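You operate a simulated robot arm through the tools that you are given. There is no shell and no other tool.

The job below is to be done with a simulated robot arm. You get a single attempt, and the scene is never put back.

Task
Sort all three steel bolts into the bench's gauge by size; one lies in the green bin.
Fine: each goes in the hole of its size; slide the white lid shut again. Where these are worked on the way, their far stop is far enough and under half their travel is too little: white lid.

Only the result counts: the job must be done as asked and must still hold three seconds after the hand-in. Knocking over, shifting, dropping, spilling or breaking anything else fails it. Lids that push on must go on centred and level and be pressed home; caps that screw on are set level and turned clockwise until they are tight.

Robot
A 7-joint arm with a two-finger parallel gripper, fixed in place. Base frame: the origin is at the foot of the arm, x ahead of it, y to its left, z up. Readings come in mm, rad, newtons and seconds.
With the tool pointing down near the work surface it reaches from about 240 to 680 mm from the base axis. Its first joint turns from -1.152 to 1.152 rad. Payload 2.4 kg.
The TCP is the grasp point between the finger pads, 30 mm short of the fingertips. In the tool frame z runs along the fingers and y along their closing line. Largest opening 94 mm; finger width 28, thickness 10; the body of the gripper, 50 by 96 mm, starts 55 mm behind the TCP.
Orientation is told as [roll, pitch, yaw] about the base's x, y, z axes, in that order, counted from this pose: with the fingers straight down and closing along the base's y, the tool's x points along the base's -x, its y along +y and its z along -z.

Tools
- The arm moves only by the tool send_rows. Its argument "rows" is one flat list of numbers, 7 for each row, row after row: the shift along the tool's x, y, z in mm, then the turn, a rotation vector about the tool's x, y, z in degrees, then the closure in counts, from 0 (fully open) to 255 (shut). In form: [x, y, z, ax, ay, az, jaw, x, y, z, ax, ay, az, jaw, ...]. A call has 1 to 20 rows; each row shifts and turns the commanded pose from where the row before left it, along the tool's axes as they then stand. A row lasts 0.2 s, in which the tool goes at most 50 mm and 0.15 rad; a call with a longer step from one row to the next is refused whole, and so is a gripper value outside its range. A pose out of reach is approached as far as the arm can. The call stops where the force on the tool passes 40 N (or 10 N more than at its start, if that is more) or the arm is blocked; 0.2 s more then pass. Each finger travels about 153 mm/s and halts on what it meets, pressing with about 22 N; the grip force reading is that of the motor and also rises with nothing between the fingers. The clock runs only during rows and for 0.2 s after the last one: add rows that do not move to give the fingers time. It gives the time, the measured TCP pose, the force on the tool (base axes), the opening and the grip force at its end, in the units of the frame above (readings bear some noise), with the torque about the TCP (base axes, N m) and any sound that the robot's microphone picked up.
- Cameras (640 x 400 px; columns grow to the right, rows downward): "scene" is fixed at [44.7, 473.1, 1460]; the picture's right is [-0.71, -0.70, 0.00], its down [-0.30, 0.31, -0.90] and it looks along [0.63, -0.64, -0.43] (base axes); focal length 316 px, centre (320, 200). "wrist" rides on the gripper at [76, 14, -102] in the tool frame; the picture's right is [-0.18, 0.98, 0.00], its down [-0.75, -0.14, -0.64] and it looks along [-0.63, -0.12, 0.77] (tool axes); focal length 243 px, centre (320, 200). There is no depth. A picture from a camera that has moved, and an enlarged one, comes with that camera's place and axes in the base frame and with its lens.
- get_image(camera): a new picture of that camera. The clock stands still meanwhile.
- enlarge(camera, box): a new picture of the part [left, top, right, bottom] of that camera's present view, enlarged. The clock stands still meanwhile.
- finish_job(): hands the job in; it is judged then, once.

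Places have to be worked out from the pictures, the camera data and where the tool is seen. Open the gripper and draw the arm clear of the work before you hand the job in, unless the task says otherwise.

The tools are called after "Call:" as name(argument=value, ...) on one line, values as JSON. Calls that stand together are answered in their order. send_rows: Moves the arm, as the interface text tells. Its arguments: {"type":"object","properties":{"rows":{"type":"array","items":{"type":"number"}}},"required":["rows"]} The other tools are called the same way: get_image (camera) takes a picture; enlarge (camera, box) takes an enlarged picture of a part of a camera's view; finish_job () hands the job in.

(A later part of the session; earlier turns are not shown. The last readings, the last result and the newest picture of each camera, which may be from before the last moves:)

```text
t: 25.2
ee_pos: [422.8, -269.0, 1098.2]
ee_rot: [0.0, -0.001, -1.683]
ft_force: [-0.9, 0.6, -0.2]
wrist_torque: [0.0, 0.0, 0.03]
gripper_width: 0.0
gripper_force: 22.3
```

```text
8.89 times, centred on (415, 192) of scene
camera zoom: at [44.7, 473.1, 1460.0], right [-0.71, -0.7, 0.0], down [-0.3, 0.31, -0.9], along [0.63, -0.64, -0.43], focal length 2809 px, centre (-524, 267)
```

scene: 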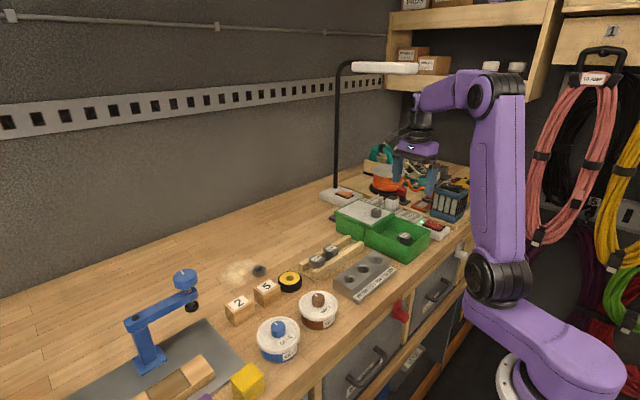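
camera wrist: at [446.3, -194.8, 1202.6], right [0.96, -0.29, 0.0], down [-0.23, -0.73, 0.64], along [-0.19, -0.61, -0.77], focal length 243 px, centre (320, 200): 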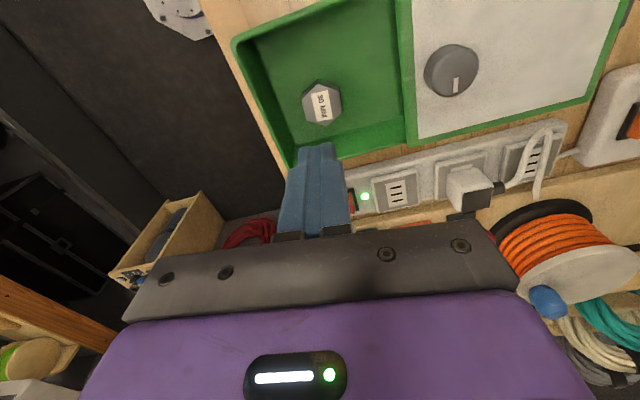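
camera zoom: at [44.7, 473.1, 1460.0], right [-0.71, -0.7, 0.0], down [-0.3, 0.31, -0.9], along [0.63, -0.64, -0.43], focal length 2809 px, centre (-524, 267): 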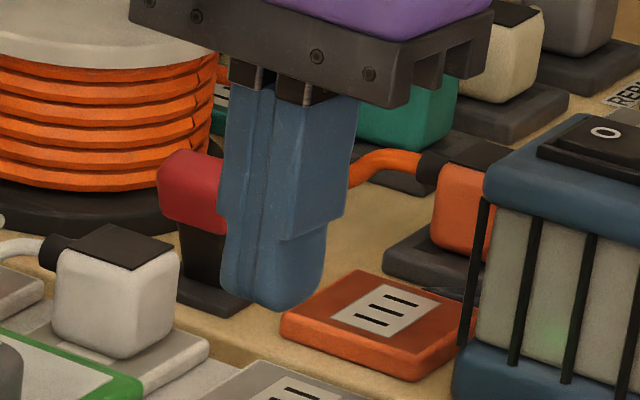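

The bolt shifted a few mm to about (425,-272) and is still upright with the same orientation. I re-approach with the TCP level with the head (z≈962) for a full pad grip.

Call:
send_rows(rows=[-3, 2.5, 0, 0, 0, 0, 95, 0, 0, 0, 0, 0, 0, 95, 0, 0, 40, 0, 0, 0, 95, 0, 0, 40, 0, 0, 0, 95, 0, 0, 30, 0, 0, 0, 95, 0, 0, 0, 0, 0, 0, 95])

Call:
get_image(camera="wrist")

Call:
enlarge(camera="scene", box=[370, 190, 450, 260])

```text
t: 26.6
ee_pos: [425.1, -269.2, 988.7]
ee_rot: [0.0, 0.0, -1.683]
ft_force: [0.4, 0.6, 0.0]
wrist_torque: [0.02, 0.02, 0.0]
gripper_width: 59.0
gripper_force: 0.0
```

```text
taken
camera wrist: at [446.5, -196.4, 1091.9], right [0.96, -0.29, 0.0], down [-0.23, -0.73, 0.64], along [-0.19, -0.61, -0.77], focal length 243 px, centre (320, 200)
```

wrist: 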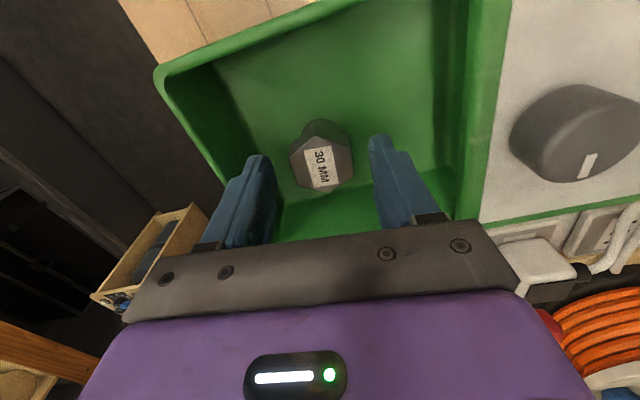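

```text
5.71 times, centred on (410, 225) of scene
camera zoom: at [44.7, 473.1, 1460.0], right [-0.71, -0.7, 0.0], down [-0.3, 0.31, -0.9], along [0.63, -0.64, -0.43], focal length 1806 px, centre (-194, 57)
```

zoom: 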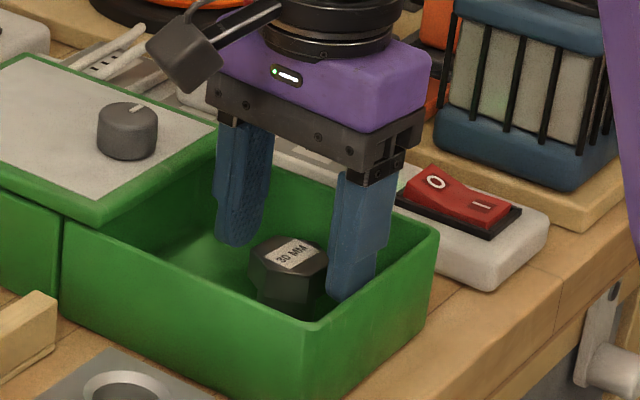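

The bolt is at ≈(425,-272); I nudge 1.5 mm and go down to TCP z≈962, then close.

Call:
send_rows(rows=[-1.5, 0, 10, 0, 0, 0, 95, 0, 0, 10, 0, 0, 0, 95, 0, 0, 6.5, 0, 0, 0, 95, 0, 0, 0, 0, 0, 0, 95, 0, 0, 0, 0, 0, 0, 150, 0, 0, 0, 0, 0, 0, 255, 0, 0, 0, 0, 0, 0, 255, 0, 0, 0, 0, 0, 0, 255])

Call:
get_image(camera="wrist")

Call:
enlarge(camera="scene", box=[370, 190, 450, 260])

```text
t: 28.4
ee_pos: [426.2, -272.7, 962.5]
ee_rot: [-0.001, 0.0, -1.685]
ft_force: [0.5, -0.2, -0.5]
wrist_torque: [-0.02, 0.01, 0.01]
gripper_width: 40.5
gripper_force: 22.5
```

```text
taken
camera wrist: at [448.0, -198.7, 1066.2], right [0.96, -0.29, 0.0], down [-0.23, -0.73, 0.64], along [-0.19, -0.61, -0.77], focal length 243 px, centre (320, 200)
```

wrist: 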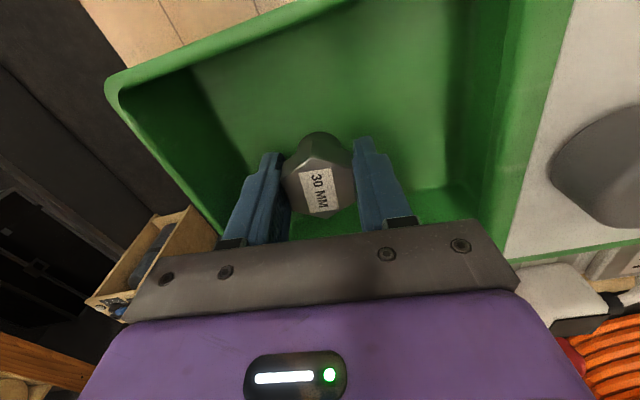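

```text
5.71 times, centred on (410, 225) of scene
camera zoom: at [44.7, 473.1, 1460.0], right [-0.71, -0.7, 0.0], down [-0.3, 0.31, -0.9], along [0.63, -0.64, -0.43], focal length 1806 px, centre (-194, 57)
```

zoom: 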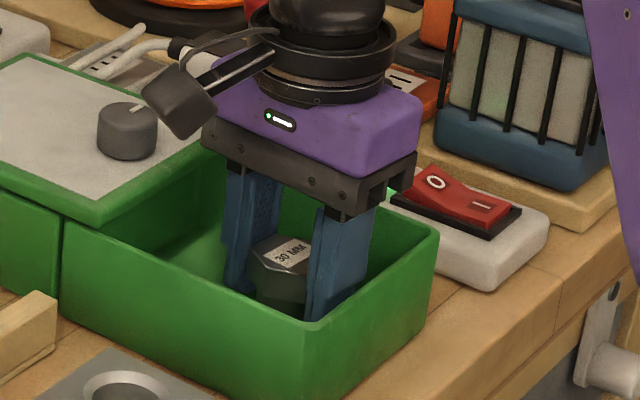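

Width reads 40.5 mm rather than 36.4, so the head may be gripped differently. I zoom in to check before lifting.

Call:
enlarge(camera="wrist", box=[250, 120, 390, 240])

Call:
enlarge(camera="scene", box=[390, 215, 430, 250])

```text
3.33 times, centred on (320, 180) of wrist
camera zoom: at [448.0, -198.7, 1066.2], right [0.96, -0.29, 0.0], down [-0.23, -0.73, 0.64], along [-0.19, -0.61, -0.77], focal length 809 px, centre (320, 267)
```

zoom: 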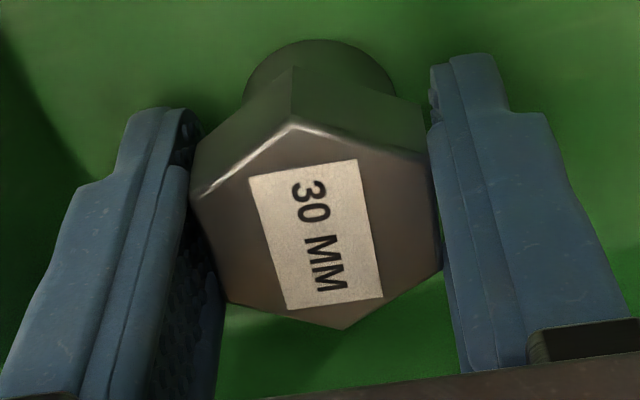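

```text
11.43 times, centred on (410, 232) of scene
camera zoom: at [44.7, 473.1, 1460.0], right [-0.71, -0.7, 0.0], down [-0.3, 0.31, -0.9], along [0.63, -0.64, -0.43], focal length 3611 px, centre (-709, -171)
```

zoom: 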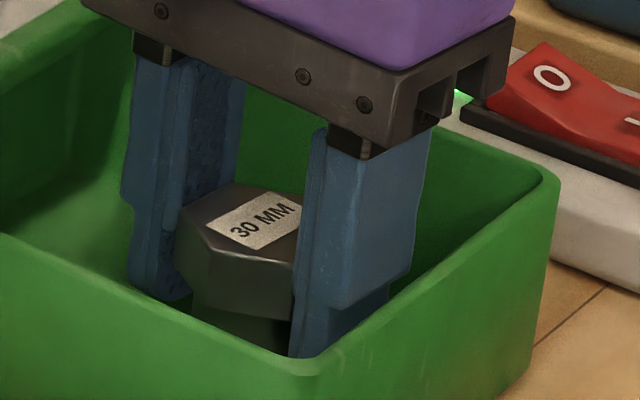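

The grip visually sits on the flats with the pads at mid-finger. I lift slowly in small steps and watch the width.

Call:
send_rows(rows=[0, 0, -3, 0, 0, 0, 255, 0, 0, -3, 0, 0, 0, 255, 0, 0, -4, 0, 0, 0, 255, 0, 0, 0, 0, 0, 0, 255])

Call:
enlarge(camera="wrist", box=[250, 120, 390, 240])

Call:
enlarge(camera="scene", box=[390, 210, 430, 245])

```text
t: 29.4
ee_pos: [425.9, -272.9, 972.5]
ee_rot: [-0.001, 0.0, -1.684]
ft_force: [-0.1, 0.8, -0.5]
wrist_torque: [0.0, -0.01, 0.02]
gripper_width: 40.8
gripper_force: 22.7
```

```text
3.33 times, centred on (320, 180) of wrist
camera zoom: at [448.2, -199.5, 1076.2], right [0.96, -0.29, 0.0], down [-0.23, -0.73, 0.64], along [-0.19, -0.61, -0.77], focal length 809 px, centre (320, 267)
```

zoom: 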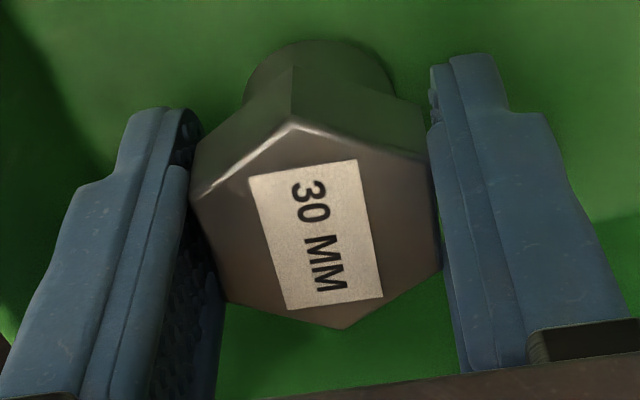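

```text
11.43 times, centred on (410, 228) of scene
camera zoom: at [44.7, 473.1, 1460.0], right [-0.71, -0.7, 0.0], down [-0.3, 0.31, -0.9], along [0.63, -0.64, -0.43], focal length 3611 px, centre (-709, -114)
```

zoom: 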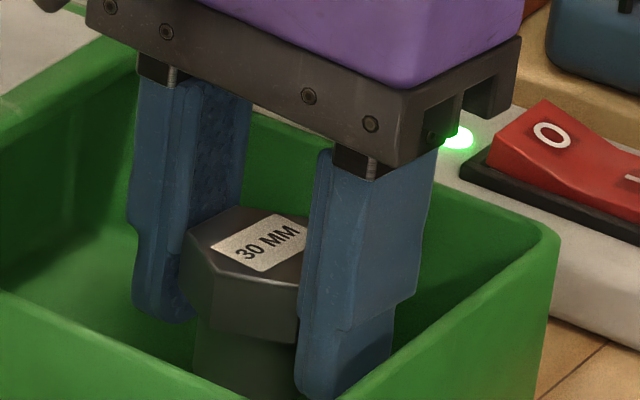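

The bolt rises with the gripper and the width holds at 40.8 mm. I continue lifting gradually to clear the bin.

Call:
send_rows(rows=[0, 0, -10, 0, 0, 0, 255, 0, 0, -15, 0, 0, 0, 255, 0, 0, -15, 0, 0, 0, 255, 0, 0, -20, 0, 0, 0, 255, 0, 0, -20, 0, 0, 0, 255, 0, 0, -18, 0, 0, 0, 255, 0, 0, 0, 0, 0, 0, 255])

Call:
enlarge(camera="scene", box=[380, 165, 440, 225])

Call:
get_image(camera="wrist")

```text
t: 31.0
ee_pos: [425.8, -274.1, 1070.1]
ee_rot: [-0.001, 0.0, -1.684]
ft_force: [-0.4, 0.9, -0.4]
wrist_torque: [0.05, 0.0, 0.0]
gripper_width: 40.8
gripper_force: 22.4
```

```text
6.67 times, centred on (410, 195) of scene
camera zoom: at [44.7, 473.1, 1460.0], right [-0.71, -0.7, 0.0], down [-0.3, 0.31, -0.9], along [0.63, -0.64, -0.43], focal length 2106 px, centre (-280, 233)
```

zoom: 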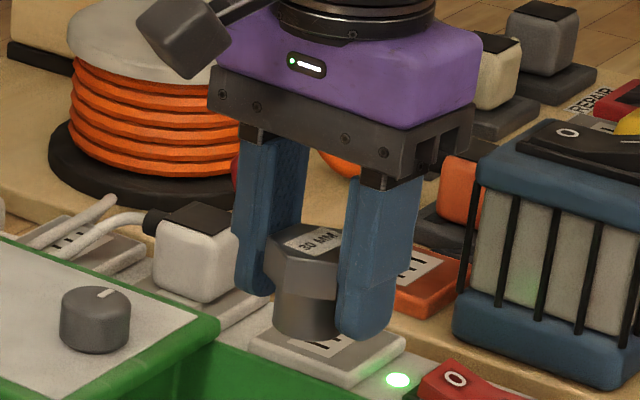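

```text
taken
camera wrist: at [447.8, -200.2, 1174.0], right [0.96, -0.29, 0.0], down [-0.23, -0.73, 0.64], along [-0.19, -0.61, -0.77], focal length 243 px, centre (320, 200)
```

wrist: 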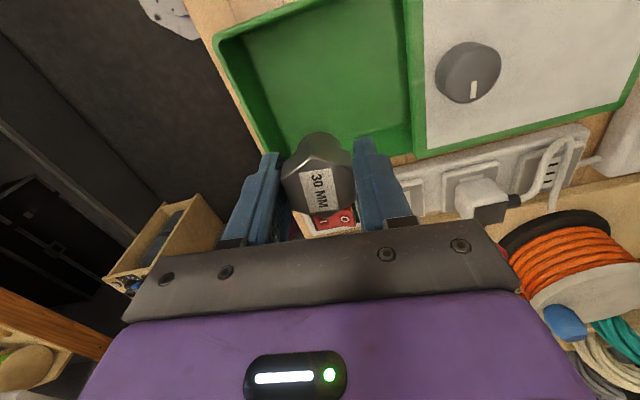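

The bolt is held firmly, centred at the TCP (offset <0.5 mm by the wrist view). Holes estimate: (425.4, -128.8) for 30 mm, top z≈951. I rotate to yaw -90° and carry it over the 30 mm hole at a safe height.

Call:
send_rows(rows=[0, 0, 0, 0, 0, -6.5, 255, 30, 0, 0, 0, 0, 0, 255, 40, 0, 0, 0, 0, 0, 255, 40, 0, 0, 0, 0, 0, 255, 34, 0, 0, 0, 0, 0, 255, 0, 0, 0, 0, 0, 0, 255])

Call:
get_image(camera="wrist")

Call:
enlarge(camera="scene", box=[320, 195, 420, 295])

```text
t: 32.4
ee_pos: [426.4, -128.5, 1071.4]
ee_rot: [0.001, 0.0, -1.57]
ft_force: [-0.2, 0.5, -0.7]
wrist_torque: [-0.01, -0.03, -0.01]
gripper_width: 41.0
gripper_force: 22.1
```

```text
taken
camera wrist: at [440.1, -53.3, 1174.6], right [0.98, -0.18, 0.0], down [-0.14, -0.75, 0.64], along [-0.12, -0.63, -0.77], focal length 243 px, centre (320, 200)
```

wrist: 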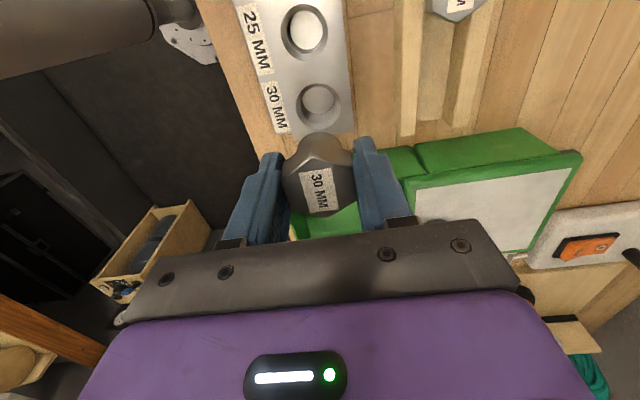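

```text
4.00 times, centred on (370, 245) of scene
camera zoom: at [44.7, 473.1, 1460.0], right [-0.71, -0.7, 0.0], down [-0.3, 0.31, -0.9], along [0.63, -0.64, -0.43], focal length 1264 px, centre (120, 20)
```

zoom: 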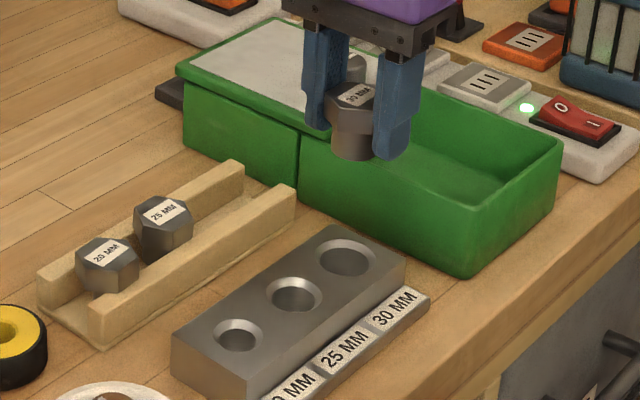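

The view shows the hole ahead of the bolt. I zoom in on the gauge to check the hole's location from this viewpoint.

Call:
enlarge(camera="wrist", box=[230, 0, 390, 140])

```text
2.86 times, centred on (310, 70) of wrist
camera zoom: at [440.1, -53.3, 1174.6], right [0.98, -0.18, 0.0], down [-0.14, -0.75, 0.64], along [-0.12, -0.63, -0.77], focal length 693 px, centre (349, 571)
```

zoom: 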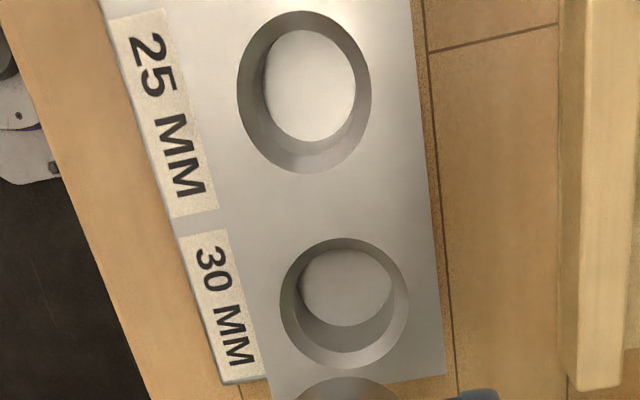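

The hole measures (424.9, -128.4). I shift -1.2 mm in x, +0.5 in y, then descend to TCP z≈1000 (shank bottom ~7 mm above the gauge) for an alignment check.

Call:
send_rows(rows=[0.5, -1.2, 20, 0, 0, 0, 255, 0, 0, 25, 0, 0, 0, 255, 0, 0, 25, 0, 0, 0, 255, 0, 0, 0, 0, 0, 0, 255])

Call:
enlarge(camera="wrist", box=[230, 0, 430, 240])

Call:
enlarge(camera="scene", box=[340, 220, 410, 290])

```text
t: 33.4
ee_pos: [425.1, -127.8, 999.6]
ee_rot: [-0.001, 0.001, -1.57]
ft_force: [-0.2, 0.1, -1.1]
wrist_torque: [0.01, -0.01, 0.01]
gripper_width: 41.1
gripper_force: 22.3
```

```text
1.67 times, centred on (330, 120) of wrist
camera zoom: at [438.6, -52.1, 1104.2], right [0.98, -0.18, 0.0], down [-0.14, -0.75, 0.64], along [-0.12, -0.63, -0.77], focal length 404 px, centre (303, 333)
```

zoom: 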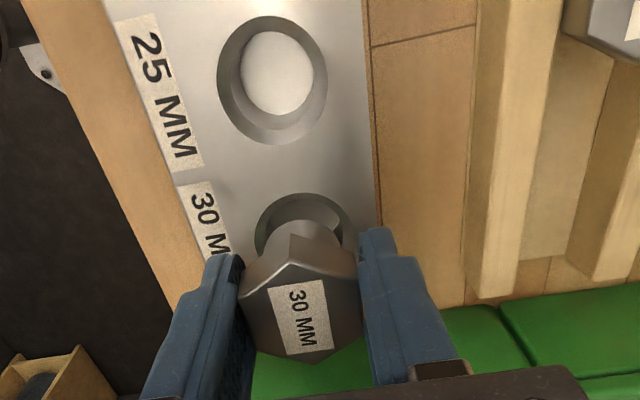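

```text
5.71 times, centred on (375, 255) of scene
camera zoom: at [44.7, 473.1, 1460.0], right [-0.71, -0.7, 0.0], down [-0.3, 0.31, -0.9], along [0.63, -0.64, -0.43], focal length 1806 px, centre (6, -114)
```

zoom: 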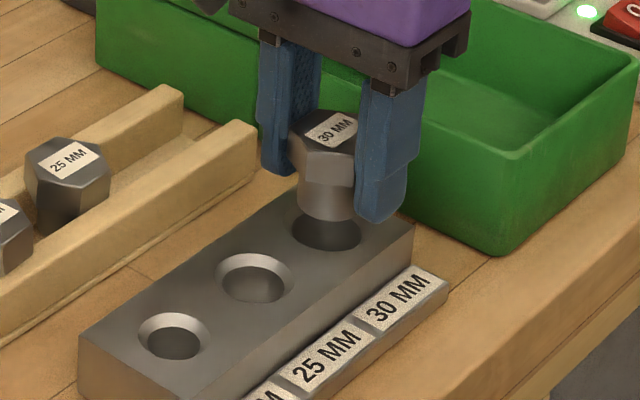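

Nearly aligned. A closer scene zoom to compare the shank's end with the hole rim.

Call:
enlarge(camera="scene", box=[360, 235, 400, 270])

Call:
enlarge(camera="wrist", box=[270, 100, 370, 220])

```text
11.43 times, centred on (380, 252) of scene
camera zoom: at [44.7, 473.1, 1460.0], right [-0.71, -0.7, 0.0], down [-0.3, 0.31, -0.9], along [0.63, -0.64, -0.43], focal length 3611 px, centre (-366, -400)
```

zoom: 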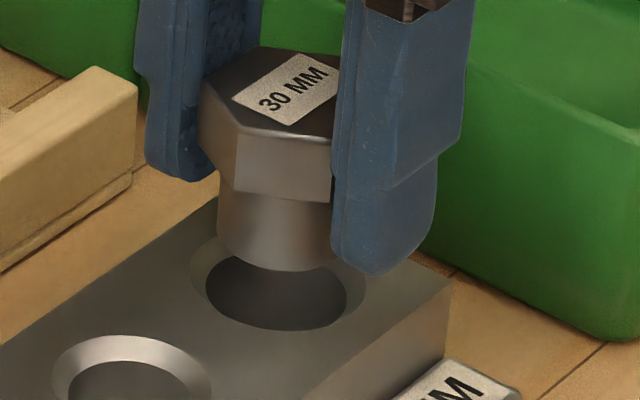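

```text
3.33 times, centred on (320, 160) of wrist
camera zoom: at [438.6, -52.1, 1104.2], right [0.98, -0.18, 0.0], down [-0.14, -0.75, 0.64], along [-0.12, -0.63, -0.77], focal length 809 px, centre (320, 333)
```

zoom: 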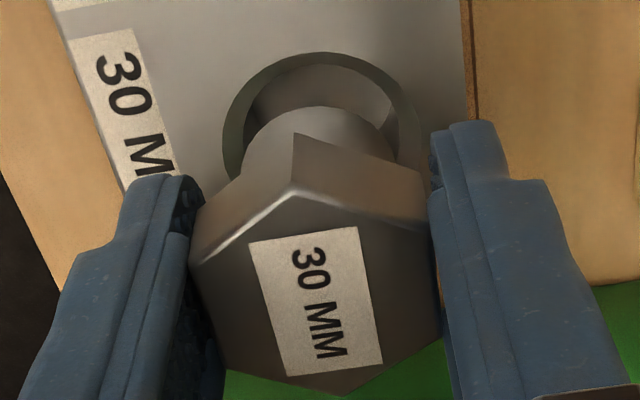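

The wrist view puts the bolt axis within ~1 mm of the hole, well within the wide chamfer. I descend in small steps while watching the force.

Call:
send_rows(rows=[0, 0, 3, 0, 0, 0, 255, 0, 0, 3, 0, 0, 0, 255, 0, 0, 3, 0, 0, 0, 255, 0, 0, 2, 0, 0, 0, 255, 0, 0, 0, 0, 0, 0, 255])

Call:
enlarge(camera="scene", box=[360, 235, 400, 270])

Call:
enlarge(camera="wrist", box=[270, 100, 370, 220])

```text
t: 34.6
ee_pos: [423.7, -128.0, 990.1]
ee_rot: [0.002, 0.0, -1.571]
ft_force: [0.1, -0.3, -0.8]
wrist_torque: [-0.03, 0.02, 0.04]
gripper_width: 41.0
gripper_force: 22.1
```

```text
11.43 times, centred on (380, 252) of scene
camera zoom: at [44.7, 473.1, 1460.0], right [-0.71, -0.7, 0.0], down [-0.3, 0.31, -0.9], along [0.63, -0.64, -0.43], focal length 3611 px, centre (-366, -400)
```

zoom: 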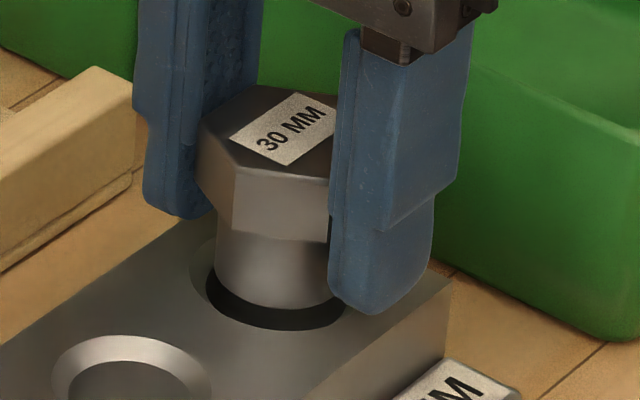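

```text
3.33 times, centred on (320, 160) of wrist
camera zoom: at [438.5, -52.4, 1093.4], right [0.98, -0.18, 0.0], down [-0.14, -0.75, 0.64], along [-0.12, -0.63, -0.77], focal length 809 px, centre (320, 333)
```

zoom: 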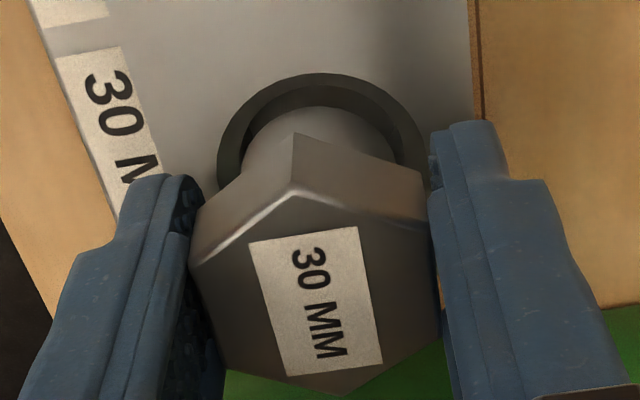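

No contact yet and the shank looks centred over the hole. Continue down in small steps.

Call:
send_rows(rows=[0, 0, 2.5, 0, 0, 0, 255, 0, 0, 2.5, 0, 0, 0, 255, 0, 0, 2, 0, 0, 0, 255, 0, 0, 0, 0, 0, 0, 255])

Call:
enlarge(camera="scene", box=[360, 235, 400, 270])

Call:
enlarge(camera="wrist", box=[270, 100, 370, 220])

```text
t: 35.6
ee_pos: [424.2, -127.0, 982.8]
ee_rot: [0.001, 0.0, -1.57]
ft_force: [-0.3, -0.2, -1.1]
wrist_torque: [0.01, 0.02, 0.02]
gripper_width: 41.0
gripper_force: 22.0
```

```text
11.43 times, centred on (380, 252) of scene
camera zoom: at [44.7, 473.1, 1460.0], right [-0.71, -0.7, 0.0], down [-0.3, 0.31, -0.9], along [0.63, -0.64, -0.43], focal length 3611 px, centre (-366, -400)
```

zoom: 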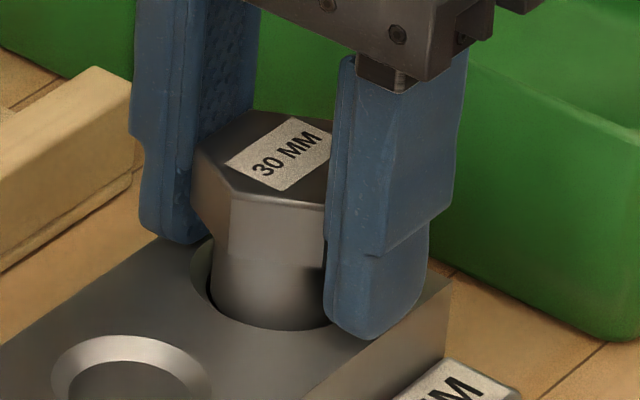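

```text
3.33 times, centred on (320, 160) of wrist
camera zoom: at [438.8, -52.1, 1086.5], right [0.98, -0.18, 0.0], down [-0.14, -0.75, 0.64], along [-0.12, -0.63, -0.77], focal length 809 px, centre (320, 333)
```

zoom: 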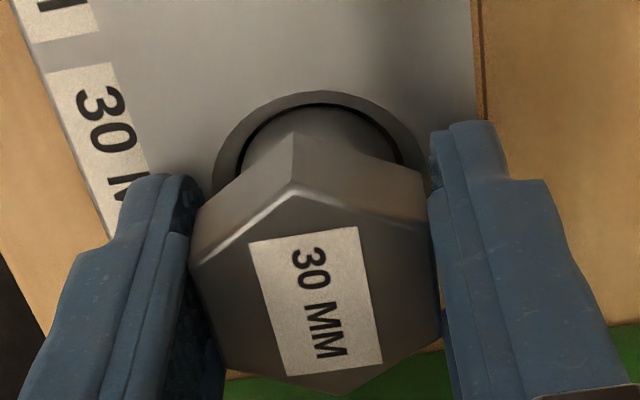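

The shank end has entered the bore with no side force, and the fingertips are just above the gauge top. I release here so the bolt drops the rest of the way guided by the hole.

Call:
send_rows(rows=[0, 0, 0, 0, 0, 0, 130, 0, 0, 0, 0, 0, 0, 110, 0, 0, 0, 0, 0, 0, 110])

Call:
enlarge(camera="scene", box=[360, 235, 400, 270])

Call:
enlarge(camera="wrist", box=[270, 100, 370, 220])

```text
t: 36.4
ee_pos: [424.8, -128.6, 982.7]
ee_rot: [0.0, 0.0, -1.571]
ft_force: [0.3, -0.1, 0.2]
wrist_torque: [-0.04, 0.01, 0.0]
gripper_width: 53.5
gripper_force: 0.0
```

```text
11.43 times, centred on (380, 252) of scene
camera zoom: at [44.7, 473.1, 1460.0], right [-0.71, -0.7, 0.0], down [-0.3, 0.31, -0.9], along [0.63, -0.64, -0.43], focal length 3611 px, centre (-366, -400)
```

zoom: 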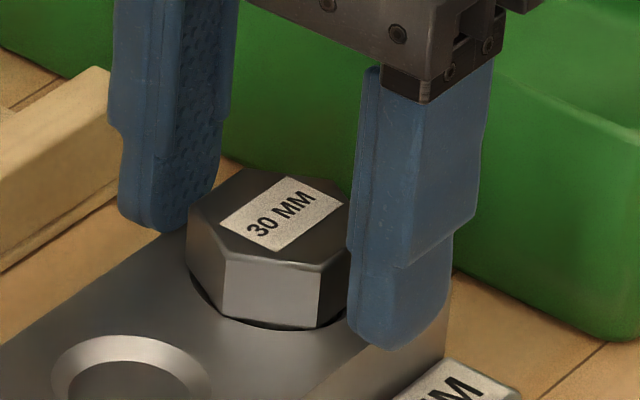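

```text
3.33 times, centred on (320, 160) of wrist
camera zoom: at [438.8, -52.2, 1086.5], right [0.98, -0.18, 0.0], down [-0.14, -0.75, 0.64], along [-0.12, -0.63, -0.77], focal length 809 px, centre (320, 333)
```

zoom: 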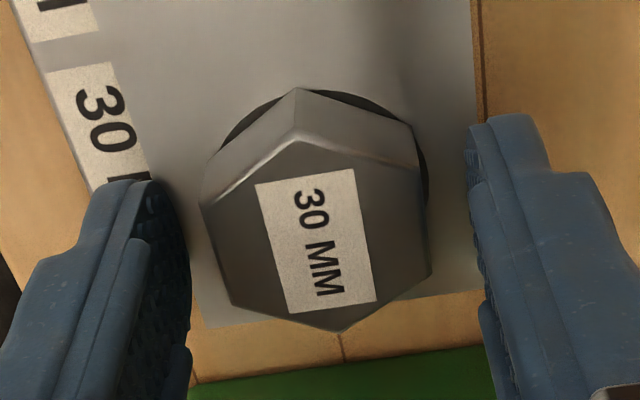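

The 30 mm bolt dropped and seated, head flush on the gauge. I lift off and move over the cradle's 25 mm bolt for a look.

Call:
send_rows(rows=[0, 0, -30, 0, 0, 0, 110, 0, 0, -45, 0, 0, 0, 80, 0, 0, -40, 0, 0, 0, 0, 20, 40, 0, 0, 0, 0, 0, 20, 40, 0, 0, 0, 0, 0, 22, 26, 0, 0, 0, 0, 0, 0, 0, 0, 0, 0, 0, 0])

Call:
get_image(camera="wrist")

Call:
enlarge(camera="wrist", box=[230, 0, 430, 160])

```text
t: 38.0
ee_pos: [529.8, -65.7, 1098.9]
ee_rot: [0.0, 0.0, -1.571]
ft_force: [-0.8, 0.3, 0.9]
wrist_torque: [0.02, -0.03, 0.02]
gripper_width: 94.0
gripper_force: 0.0
```

```text
taken
camera wrist: at [544.0, 9.4, 1202.1], right [0.98, -0.18, 0.0], down [-0.14, -0.75, 0.64], along [-0.12, -0.63, -0.77], focal length 243 px, centre (320, 200)
```

wrist: 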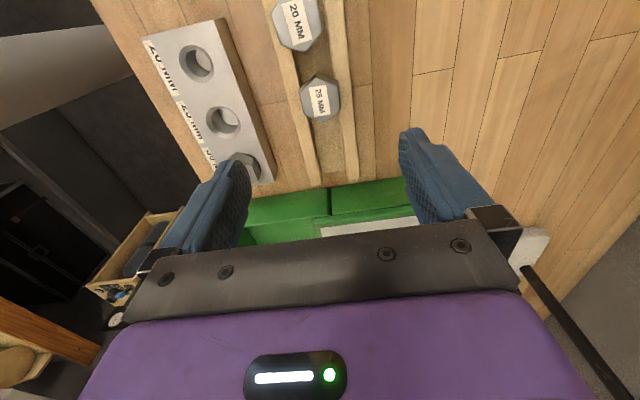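

```text
2.50 times, centred on (330, 80) of wrist
camera zoom: at [544.0, 9.4, 1202.1], right [0.98, -0.18, 0.0], down [-0.14, -0.75, 0.64], along [-0.12, -0.63, -0.77], focal length 606 px, centre (295, 500)
```

zoom: 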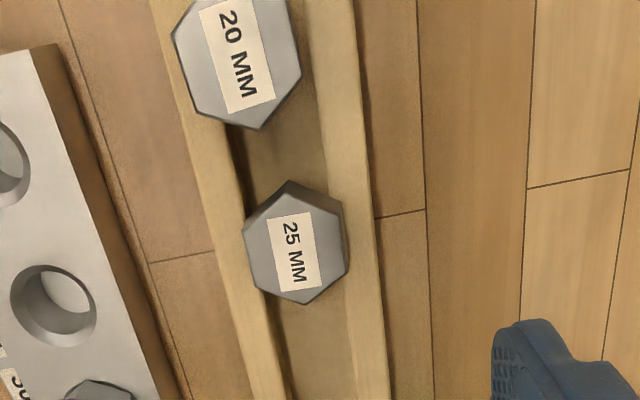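

Zooming on each bolt to measure positions and orientation, and the rails' tops.

Call:
enlarge(camera="wrist", box=[290, 60, 360, 130])

Call:
enlarge(camera="scene", box=[300, 235, 345, 280])

```text
5.71 times, centred on (325, 95) of wrist
camera zoom: at [544.0, 9.4, 1202.1], right [0.98, -0.18, 0.0], down [-0.14, -0.75, 0.64], along [-0.12, -0.63, -0.77], focal length 1386 px, centre (291, 800)
```

zoom: 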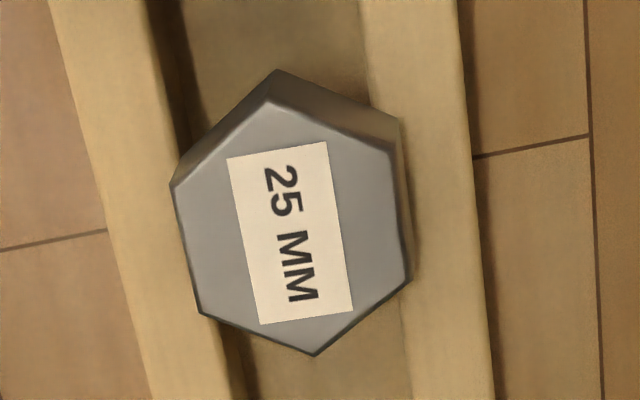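

```text
8.89 times, centred on (322, 258) of scene
camera zoom: at [44.7, 473.1, 1460.0], right [-0.71, -0.7, 0.0], down [-0.3, 0.31, -0.9], along [0.63, -0.64, -0.43], focal length 2809 px, centre (298, -311)
```

zoom: 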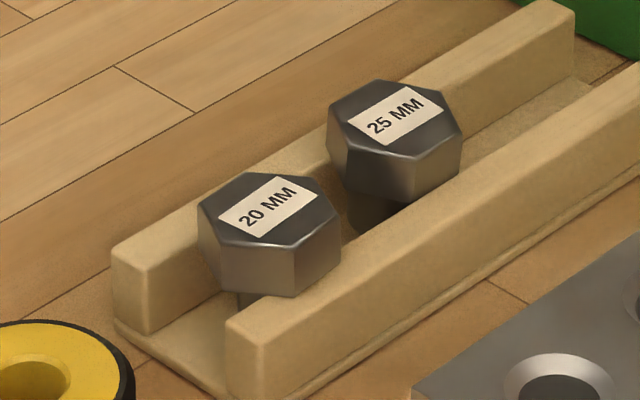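

I need to understand the fingertip shape, since rail tops (z≈950) limit how low the fingers can go here. Zooming in on the fingers.

Call:
enlarge(camera="scene", box=[290, 175, 350, 235])

Call:
enlarge(camera="wrist", box=[390, 110, 530, 250])

Call:
enlarge(camera="wrist", box=[130, 140, 270, 280])

```text
6.67 times, centred on (320, 205) of scene
camera zoom: at [44.7, 473.1, 1460.0], right [-0.71, -0.7, 0.0], down [-0.3, 0.31, -0.9], along [0.63, -0.64, -0.43], focal length 2106 px, centre (320, 167)
```

zoom: 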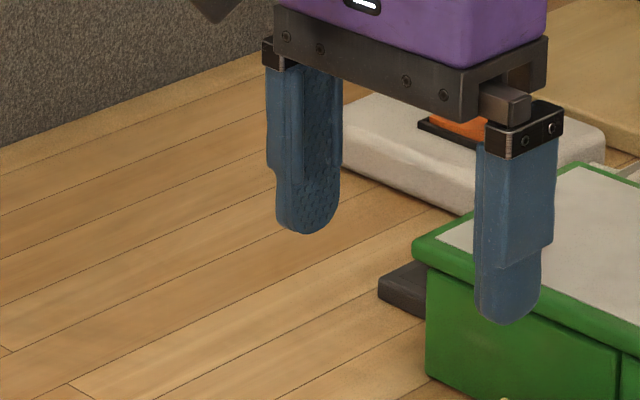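

```text
2.86 times, centred on (460, 180) of wrist
camera zoom: at [544.0, 9.4, 1202.1], right [0.98, -0.18, 0.0], down [-0.14, -0.75, 0.64], along [-0.12, -0.63, -0.77], focal length 693 px, centre (-80, 257)
```

zoom: 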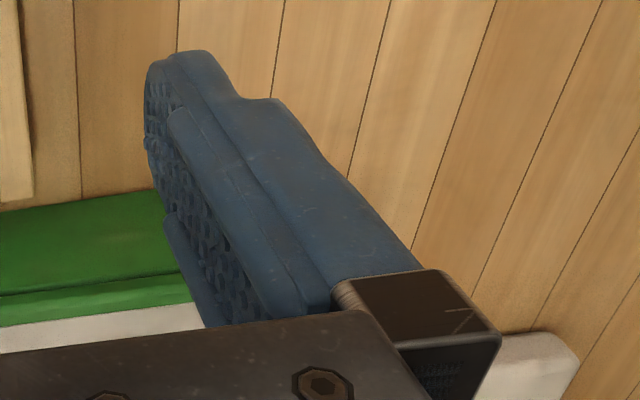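

```text
2.86 times, centred on (200, 210) of wrist
camera zoom: at [544.0, 9.4, 1202.1], right [0.98, -0.18, 0.0], down [-0.14, -0.75, 0.64], along [-0.12, -0.63, -0.77], focal length 693 px, centre (663, 171)
```

zoom: 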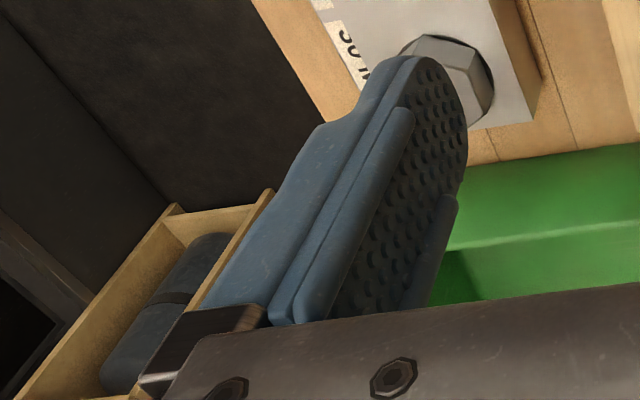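

The fingers have raised side ridges that stop ~23 mm above the tips, with a flat textured tip zone. I'll try the 25 mm bolt with the tips just above the rails, first aligning over it ((530.8,-63.5), flats ±x) and descending partway.

Call:
send_rows(rows=[2.5, 0.8, 30, 0, 0, 0, 80, 0, 0, 35, 0, 0, 0, 80, 0, 0, 35, 0, 0, 0, 80, 0, 0, 10, 0, 0, 0, 80, 0, 0, 0, 0, 0, 0, 80])

Call:
enlarge(camera="scene", box=[300, 225, 345, 270])

Call:
enlarge(camera="wrist", box=[230, 60, 430, 240])

```text
t: 39.2
ee_pos: [530.8, -63.9, 987.9]
ee_rot: [0.0, 0.0, -1.571]
ft_force: [0.7, 0.0, 0.1]
wrist_torque: [-0.04, -0.03, 0.0]
gripper_width: 64.5
gripper_force: 0.1
```

```text
8.89 times, centred on (322, 248) of scene
camera zoom: at [44.7, 473.1, 1460.0], right [-0.71, -0.7, 0.0], down [-0.3, 0.31, -0.9], along [0.63, -0.64, -0.43], focal length 2809 px, centre (298, -222)
```

zoom: 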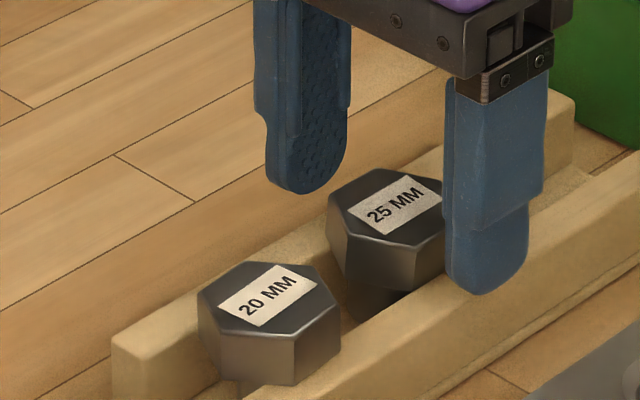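

```text
2.22 times, centred on (330, 150) of wrist
camera zoom: at [545.1, 12.3, 1092.3], right [0.98, -0.18, 0.0], down [-0.14, -0.75, 0.64], along [-0.12, -0.63, -0.77], focal length 539 px, centre (298, 311)
```

zoom: 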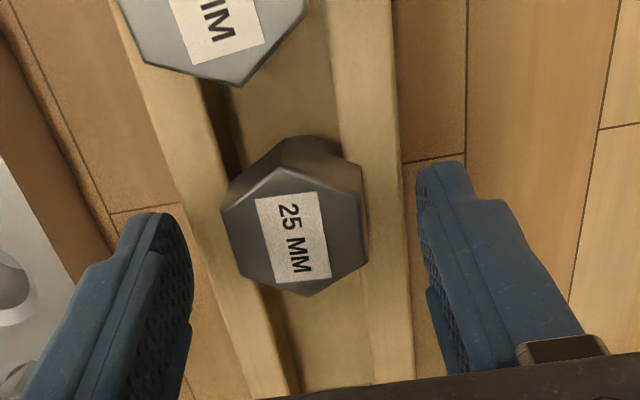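

Alignment is good: tips ~12 mm below the head top. I lower 5.5 mm more, checking for contact with the rails, then close.

Call:
send_rows(rows=[0, 0, 3, 0, 0, 0, 80, 0, 0, 2, 0, 0, 0, 80, 0, 0, 0, 0, 0, 0, 80])

Call:
enlarge(camera="scene", box=[300, 225, 345, 270])

```text
t: 40.0
ee_pos: [530.2, -64.2, 982.5]
ee_rot: [0.0, -0.001, -1.571]
ft_force: [0.0, -0.2, 0.3]
wrist_torque: [-0.01, 0.0, -0.02]
gripper_width: 64.6
gripper_force: 0.0
```

```text
8.89 times, centred on (322, 248) of scene
camera zoom: at [44.7, 473.1, 1460.0], right [-0.71, -0.7, 0.0], down [-0.3, 0.31, -0.9], along [0.63, -0.64, -0.43], focal length 2809 px, centre (298, -222)
```

zoom: 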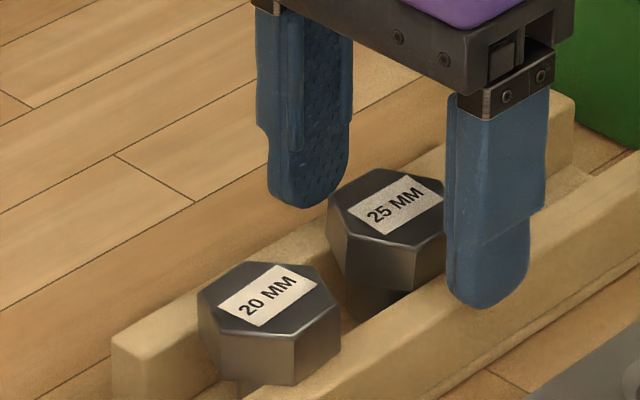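

I partially close to ~48 mm to bring the tips over the rail tops and see whether anything blocks them.

Call:
send_rows(rows=[0, 0, 0, 0, 0, 0, 110, 0, 0, 0, 0, 0, 0, 125, 0, 0, 0, 0, 0, 0, 125])

Call:
enlarge(camera="scene", box=[300, 225, 345, 270])

Call:
enlarge(camera="wrist", box=[230, 90, 410, 240])

```text
t: 40.8
ee_pos: [532.0, -63.9, 982.6]
ee_rot: [0.0, 0.0, -1.572]
ft_force: [0.2, -0.3, 0.0]
wrist_torque: [0.04, 0.03, 0.03]
gripper_width: 47.8
gripper_force: 0.1
```

```text
8.89 times, centred on (322, 248) of scene
camera zoom: at [44.7, 473.1, 1460.0], right [-0.71, -0.7, 0.0], down [-0.3, 0.31, -0.9], along [0.63, -0.64, -0.43], focal length 2809 px, centre (298, -222)
```

zoom: 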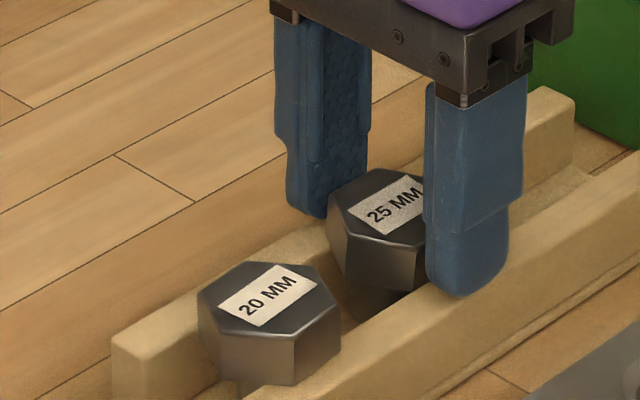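

```text
2.67 times, centred on (320, 165) of wrist
camera zoom: at [545.1, 11.6, 1086.8], right [0.98, -0.18, 0.0], down [-0.14, -0.75, 0.64], along [-0.12, -0.63, -0.77], focal length 647 px, centre (320, 293)
```

zoom: 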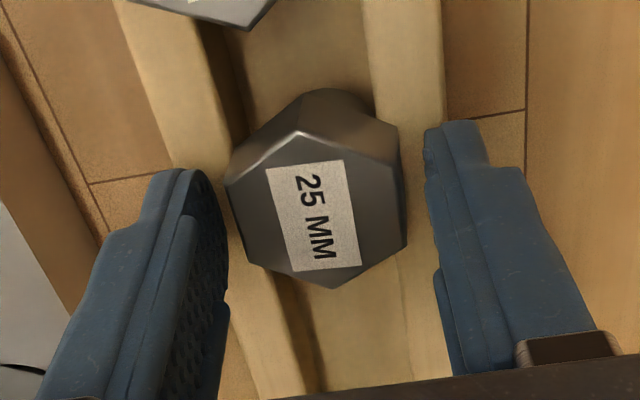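

No contact at tips z≈952.6. I probe downward in 1 mm steps to find the rail top.

Call:
send_rows(rows=[0, 0, 1, 0, 0, 0, 125, 0, 0, 1, 0, 0, 0, 125])

```text
t: 41.4
ee_pos: [531.6, -64.4, 982.5]
ee_rot: [0.005, -0.002, -1.572]
ft_force: [-2.3, -0.7, 22.6]
wrist_torque: [0.18, 0.72, 0.09]
gripper_width: 49.3
gripper_force: 0.7
```

Rails touched at tip z≈952. I back off 1.6 mm so the tips barely clear the rails, then close on the head and test.

Call:
send_rows(rows=[0, 0, -1.6, 0, 0, 0, 125, 0, 0, 0, 0, 0, 0, 125, 0, 0, 0, 0, 0, 0, 255, 0, 0, 0, 0, 0, 0, 255, 0, 0, 0, 0, 0, 0, 255])

Call:
enlarge(camera="wrist", box=[230, 90, 410, 240])

Call:
enlarge(camera="scene", box=[300, 225, 345, 270])

```text
t: 42.6
ee_pos: [531.3, -63.6, 981.8]
ee_rot: [0.002, 0.001, -1.571]
ft_force: [4.3, -0.8, 7.5]
wrist_torque: [-0.04, -0.22, -0.01]
gripper_width: 36.5
gripper_force: 21.8
```

```text
2.67 times, centred on (320, 165) of wrist
camera zoom: at [545.4, 11.8, 1085.6], right [0.98, -0.18, 0.0], down [-0.14, -0.75, 0.64], along [-0.12, -0.63, -0.77], focal length 647 px, centre (320, 293)
```

zoom: 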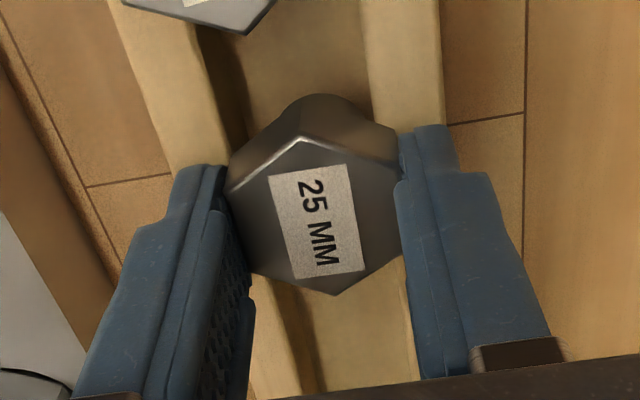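

```text
8.89 times, centred on (322, 248) of scene
camera zoom: at [44.7, 473.0, 1460.1], right [-0.71, -0.7, 0.0], down [-0.3, 0.31, -0.9], along [0.63, -0.64, -0.43], focal length 2809 px, centre (298, -222)
```

zoom: 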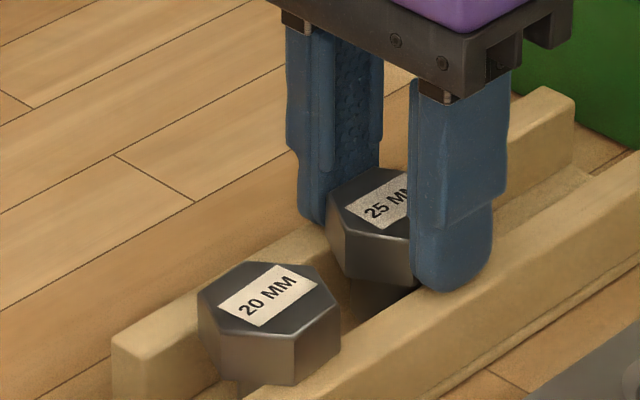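

Gripped at 36.5 mm. I lift very slowly, 1 mm per row, to test whether it holds.

Call:
send_rows(rows=[0, 0, -1, 0, 0, 0, 255, 0, 0, -1, 0, 0, 0, 255, 0, 0, -1, 0, 0, 0, 255, 0, 0, -1, 0, 0, 0, 255, 0, 0, -1, 0, 0, 0, 255, 0, 0, 0, 0, 0, 0, 255])

Call:
enlarge(camera="wrist", box=[230, 90, 410, 240])

Call:
enlarge(camera="scene", box=[300, 225, 345, 270])

```text
t: 44.0
ee_pos: [529.9, -63.7, 987.8]
ee_rot: [0.0, 0.001, -1.572]
ft_force: [-1.0, 0.3, -2.0]
wrist_torque: [-0.02, 0.03, 0.02]
gripper_width: 36.2
gripper_force: 21.8
```

```text
2.67 times, centred on (320, 165) of wrist
camera zoom: at [544.7, 11.6, 1091.5], right [0.98, -0.18, 0.0], down [-0.14, -0.75, 0.64], along [-0.12, -0.63, -0.77], focal length 647 px, centre (320, 293)
```

zoom: 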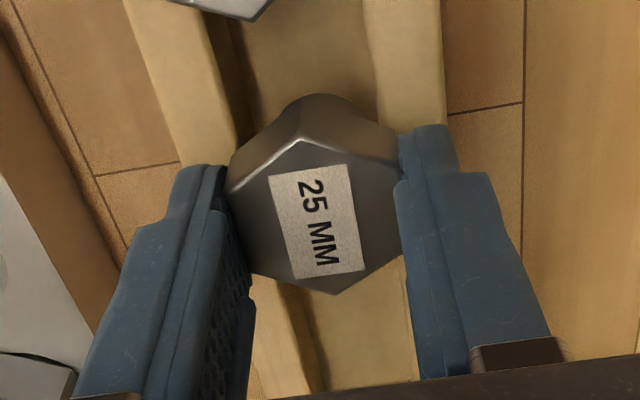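

```text
8.89 times, centred on (322, 248) of scene
camera zoom: at [44.7, 473.1, 1460.0], right [-0.71, -0.7, 0.0], down [-0.3, 0.31, -0.9], along [0.63, -0.64, -0.43], focal length 2809 px, centre (298, -222)
```

zoom: 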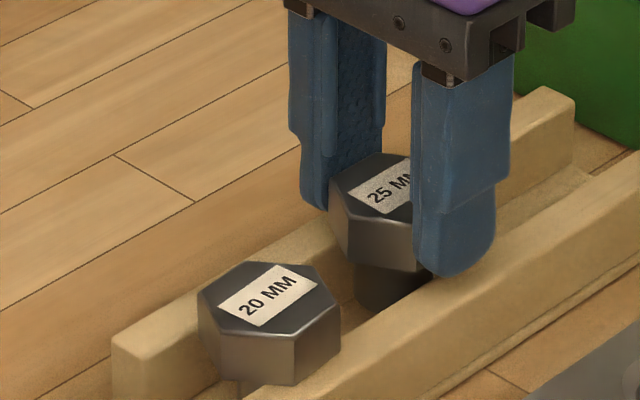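

It holds with a slow lift (about 2 N weight). I continue upward slowly until the shank clears the rails and gauge.

Call:
send_rows(rows=[0, 0, -1.5, 0, 0, 0, 255, 0, 0, -2, 0, 0, 0, 255, 0, 0, -2, 0, 0, 0, 255, 0, 0, -2.5, 0, 0, 0, 255, 0, 0, -2.5, 0, 0, 0, 255, 0, 0, -2.5, 0, 0, 0, 255, 0, 0, -2.5, 0, 0, 0, 255, 0, 0, -2.5, 0, 0, 0, 255, 0, 0, -2.5, 0, 0, 0, 255, 0, 0, -2.5, 0, 0, 0, 255, 0, 0, -2.5, 0, 0, 0, 255, 0, 0, -2.5, 0, 0, 0, 255, 0, 0, -2.5, 0, 0, 0, 255, 0, 0, -2.5, 0, 0, 0, 255, 0, 0, -2, 0, 0, 0, 255, 0, 0, -1.5, 0, 0, 0, 255, 0, 0, 0, 0, 0, 0, 255])

Call:
enlarge(camera="wrist", box=[230, 90, 410, 240])

Call:
enlarge(camera="scene", box=[290, 205, 350, 265])

```text
t: 47.6
ee_pos: [531.3, -63.5, 1024.0]
ee_rot: [-0.001, 0.001, -1.571]
ft_force: [-0.1, -0.7, -0.3]
wrist_torque: [-0.02, -0.02, 0.01]
gripper_width: 36.5
gripper_force: 22.3
```

```text
2.67 times, centred on (320, 165) of wrist
camera zoom: at [544.9, 11.6, 1127.1], right [0.98, -0.18, 0.0], down [-0.14, -0.75, 0.64], along [-0.12, -0.63, -0.77], focal length 647 px, centre (320, 293)
```

zoom: 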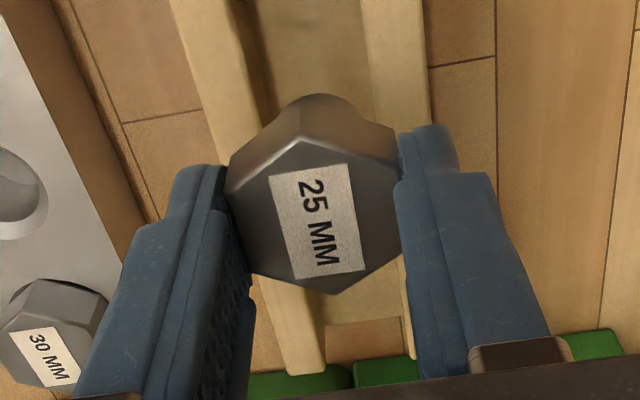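

```text
6.67 times, centred on (320, 235) of scene
camera zoom: at [44.7, 473.1, 1460.0], right [-0.71, -0.7, 0.0], down [-0.3, 0.31, -0.9], along [0.63, -0.64, -0.43], focal length 2106 px, centre (320, -33)
```

zoom: 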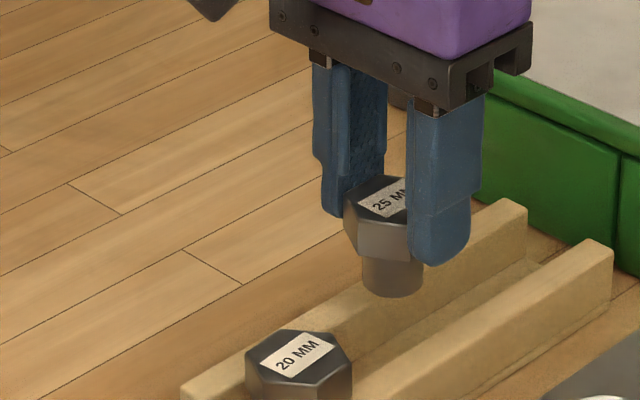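

Held steady. The bolt axis is ~0.9 mm +y of the TCP; target TCP ≈ (424.5,-72.7). I carry it over smoothly at this height.

Call:
send_rows(rows=[0, -3, 0, 0, 0, 0, 255, -0.5, -6, 0, 0, 0, 0, 255, -0.8, -9, 0, 0, 0, 0, 255, -1, -11, 0, 0, 0, 0, 255, -1, -12, 0, 0, 0, 0, 255, -1, -12, 0, 0, 0, 0, 255, -1, -12, 0, 0, 0, 0, 255, -1, -12, 0, 0, 0, 0, 255, -1, -11, 0, 0, 0, 0, 255, -0.8, -9, 0, 0, 0, 0, 255, -0.6, -6, 0, 0, 0, 0, 255, 0, -3.5, 0, 0, 0, 0, 255, 0, 0, 0, 0, 0, 0, 255])

Call:
enlarge(camera="wrist", box=[220, 60, 420, 240])

Call:
enlarge(camera="scene", box=[340, 215, 390, 265])

```text
t: 50.4
ee_pos: [424.8, -71.7, 1023.2]
ee_rot: [0.0, -0.001, -1.571]
ft_force: [0.0, 0.0, -1.6]
wrist_torque: [0.01, 0.01, 0.0]
gripper_width: 36.2
gripper_force: 21.9
```

```text
2.22 times, centred on (320, 150) of wrist
camera zoom: at [439.6, 3.3, 1127.0], right [0.98, -0.18, 0.0], down [-0.14, -0.75, 0.64], along [-0.12, -0.63, -0.77], focal length 539 px, centre (320, 311)
```

zoom: 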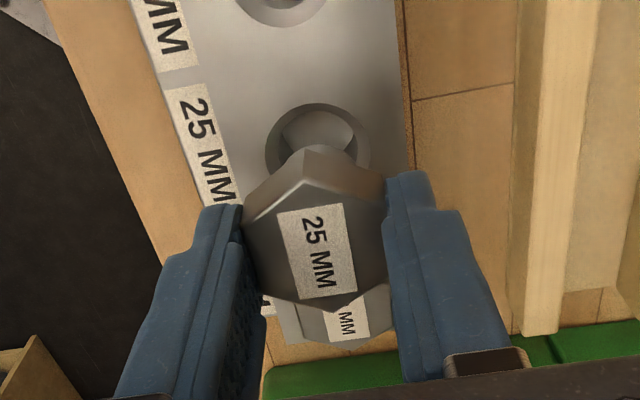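

```text
8.00 times, centred on (365, 240) of scene
camera zoom: at [44.7, 473.1, 1460.0], right [-0.71, -0.7, 0.0], down [-0.3, 0.31, -0.9], along [0.63, -0.64, -0.43], focal length 2528 px, centre (-40, -120)
```

zoom: 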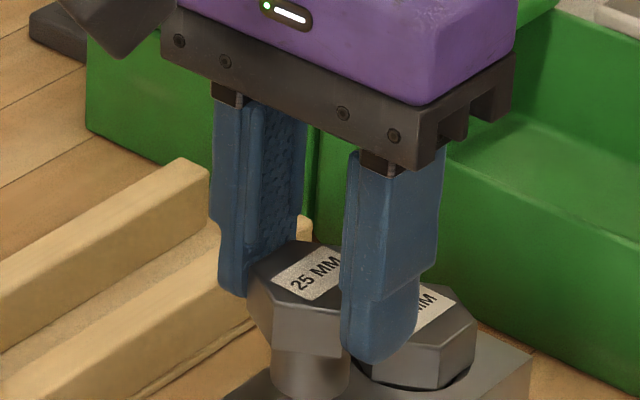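

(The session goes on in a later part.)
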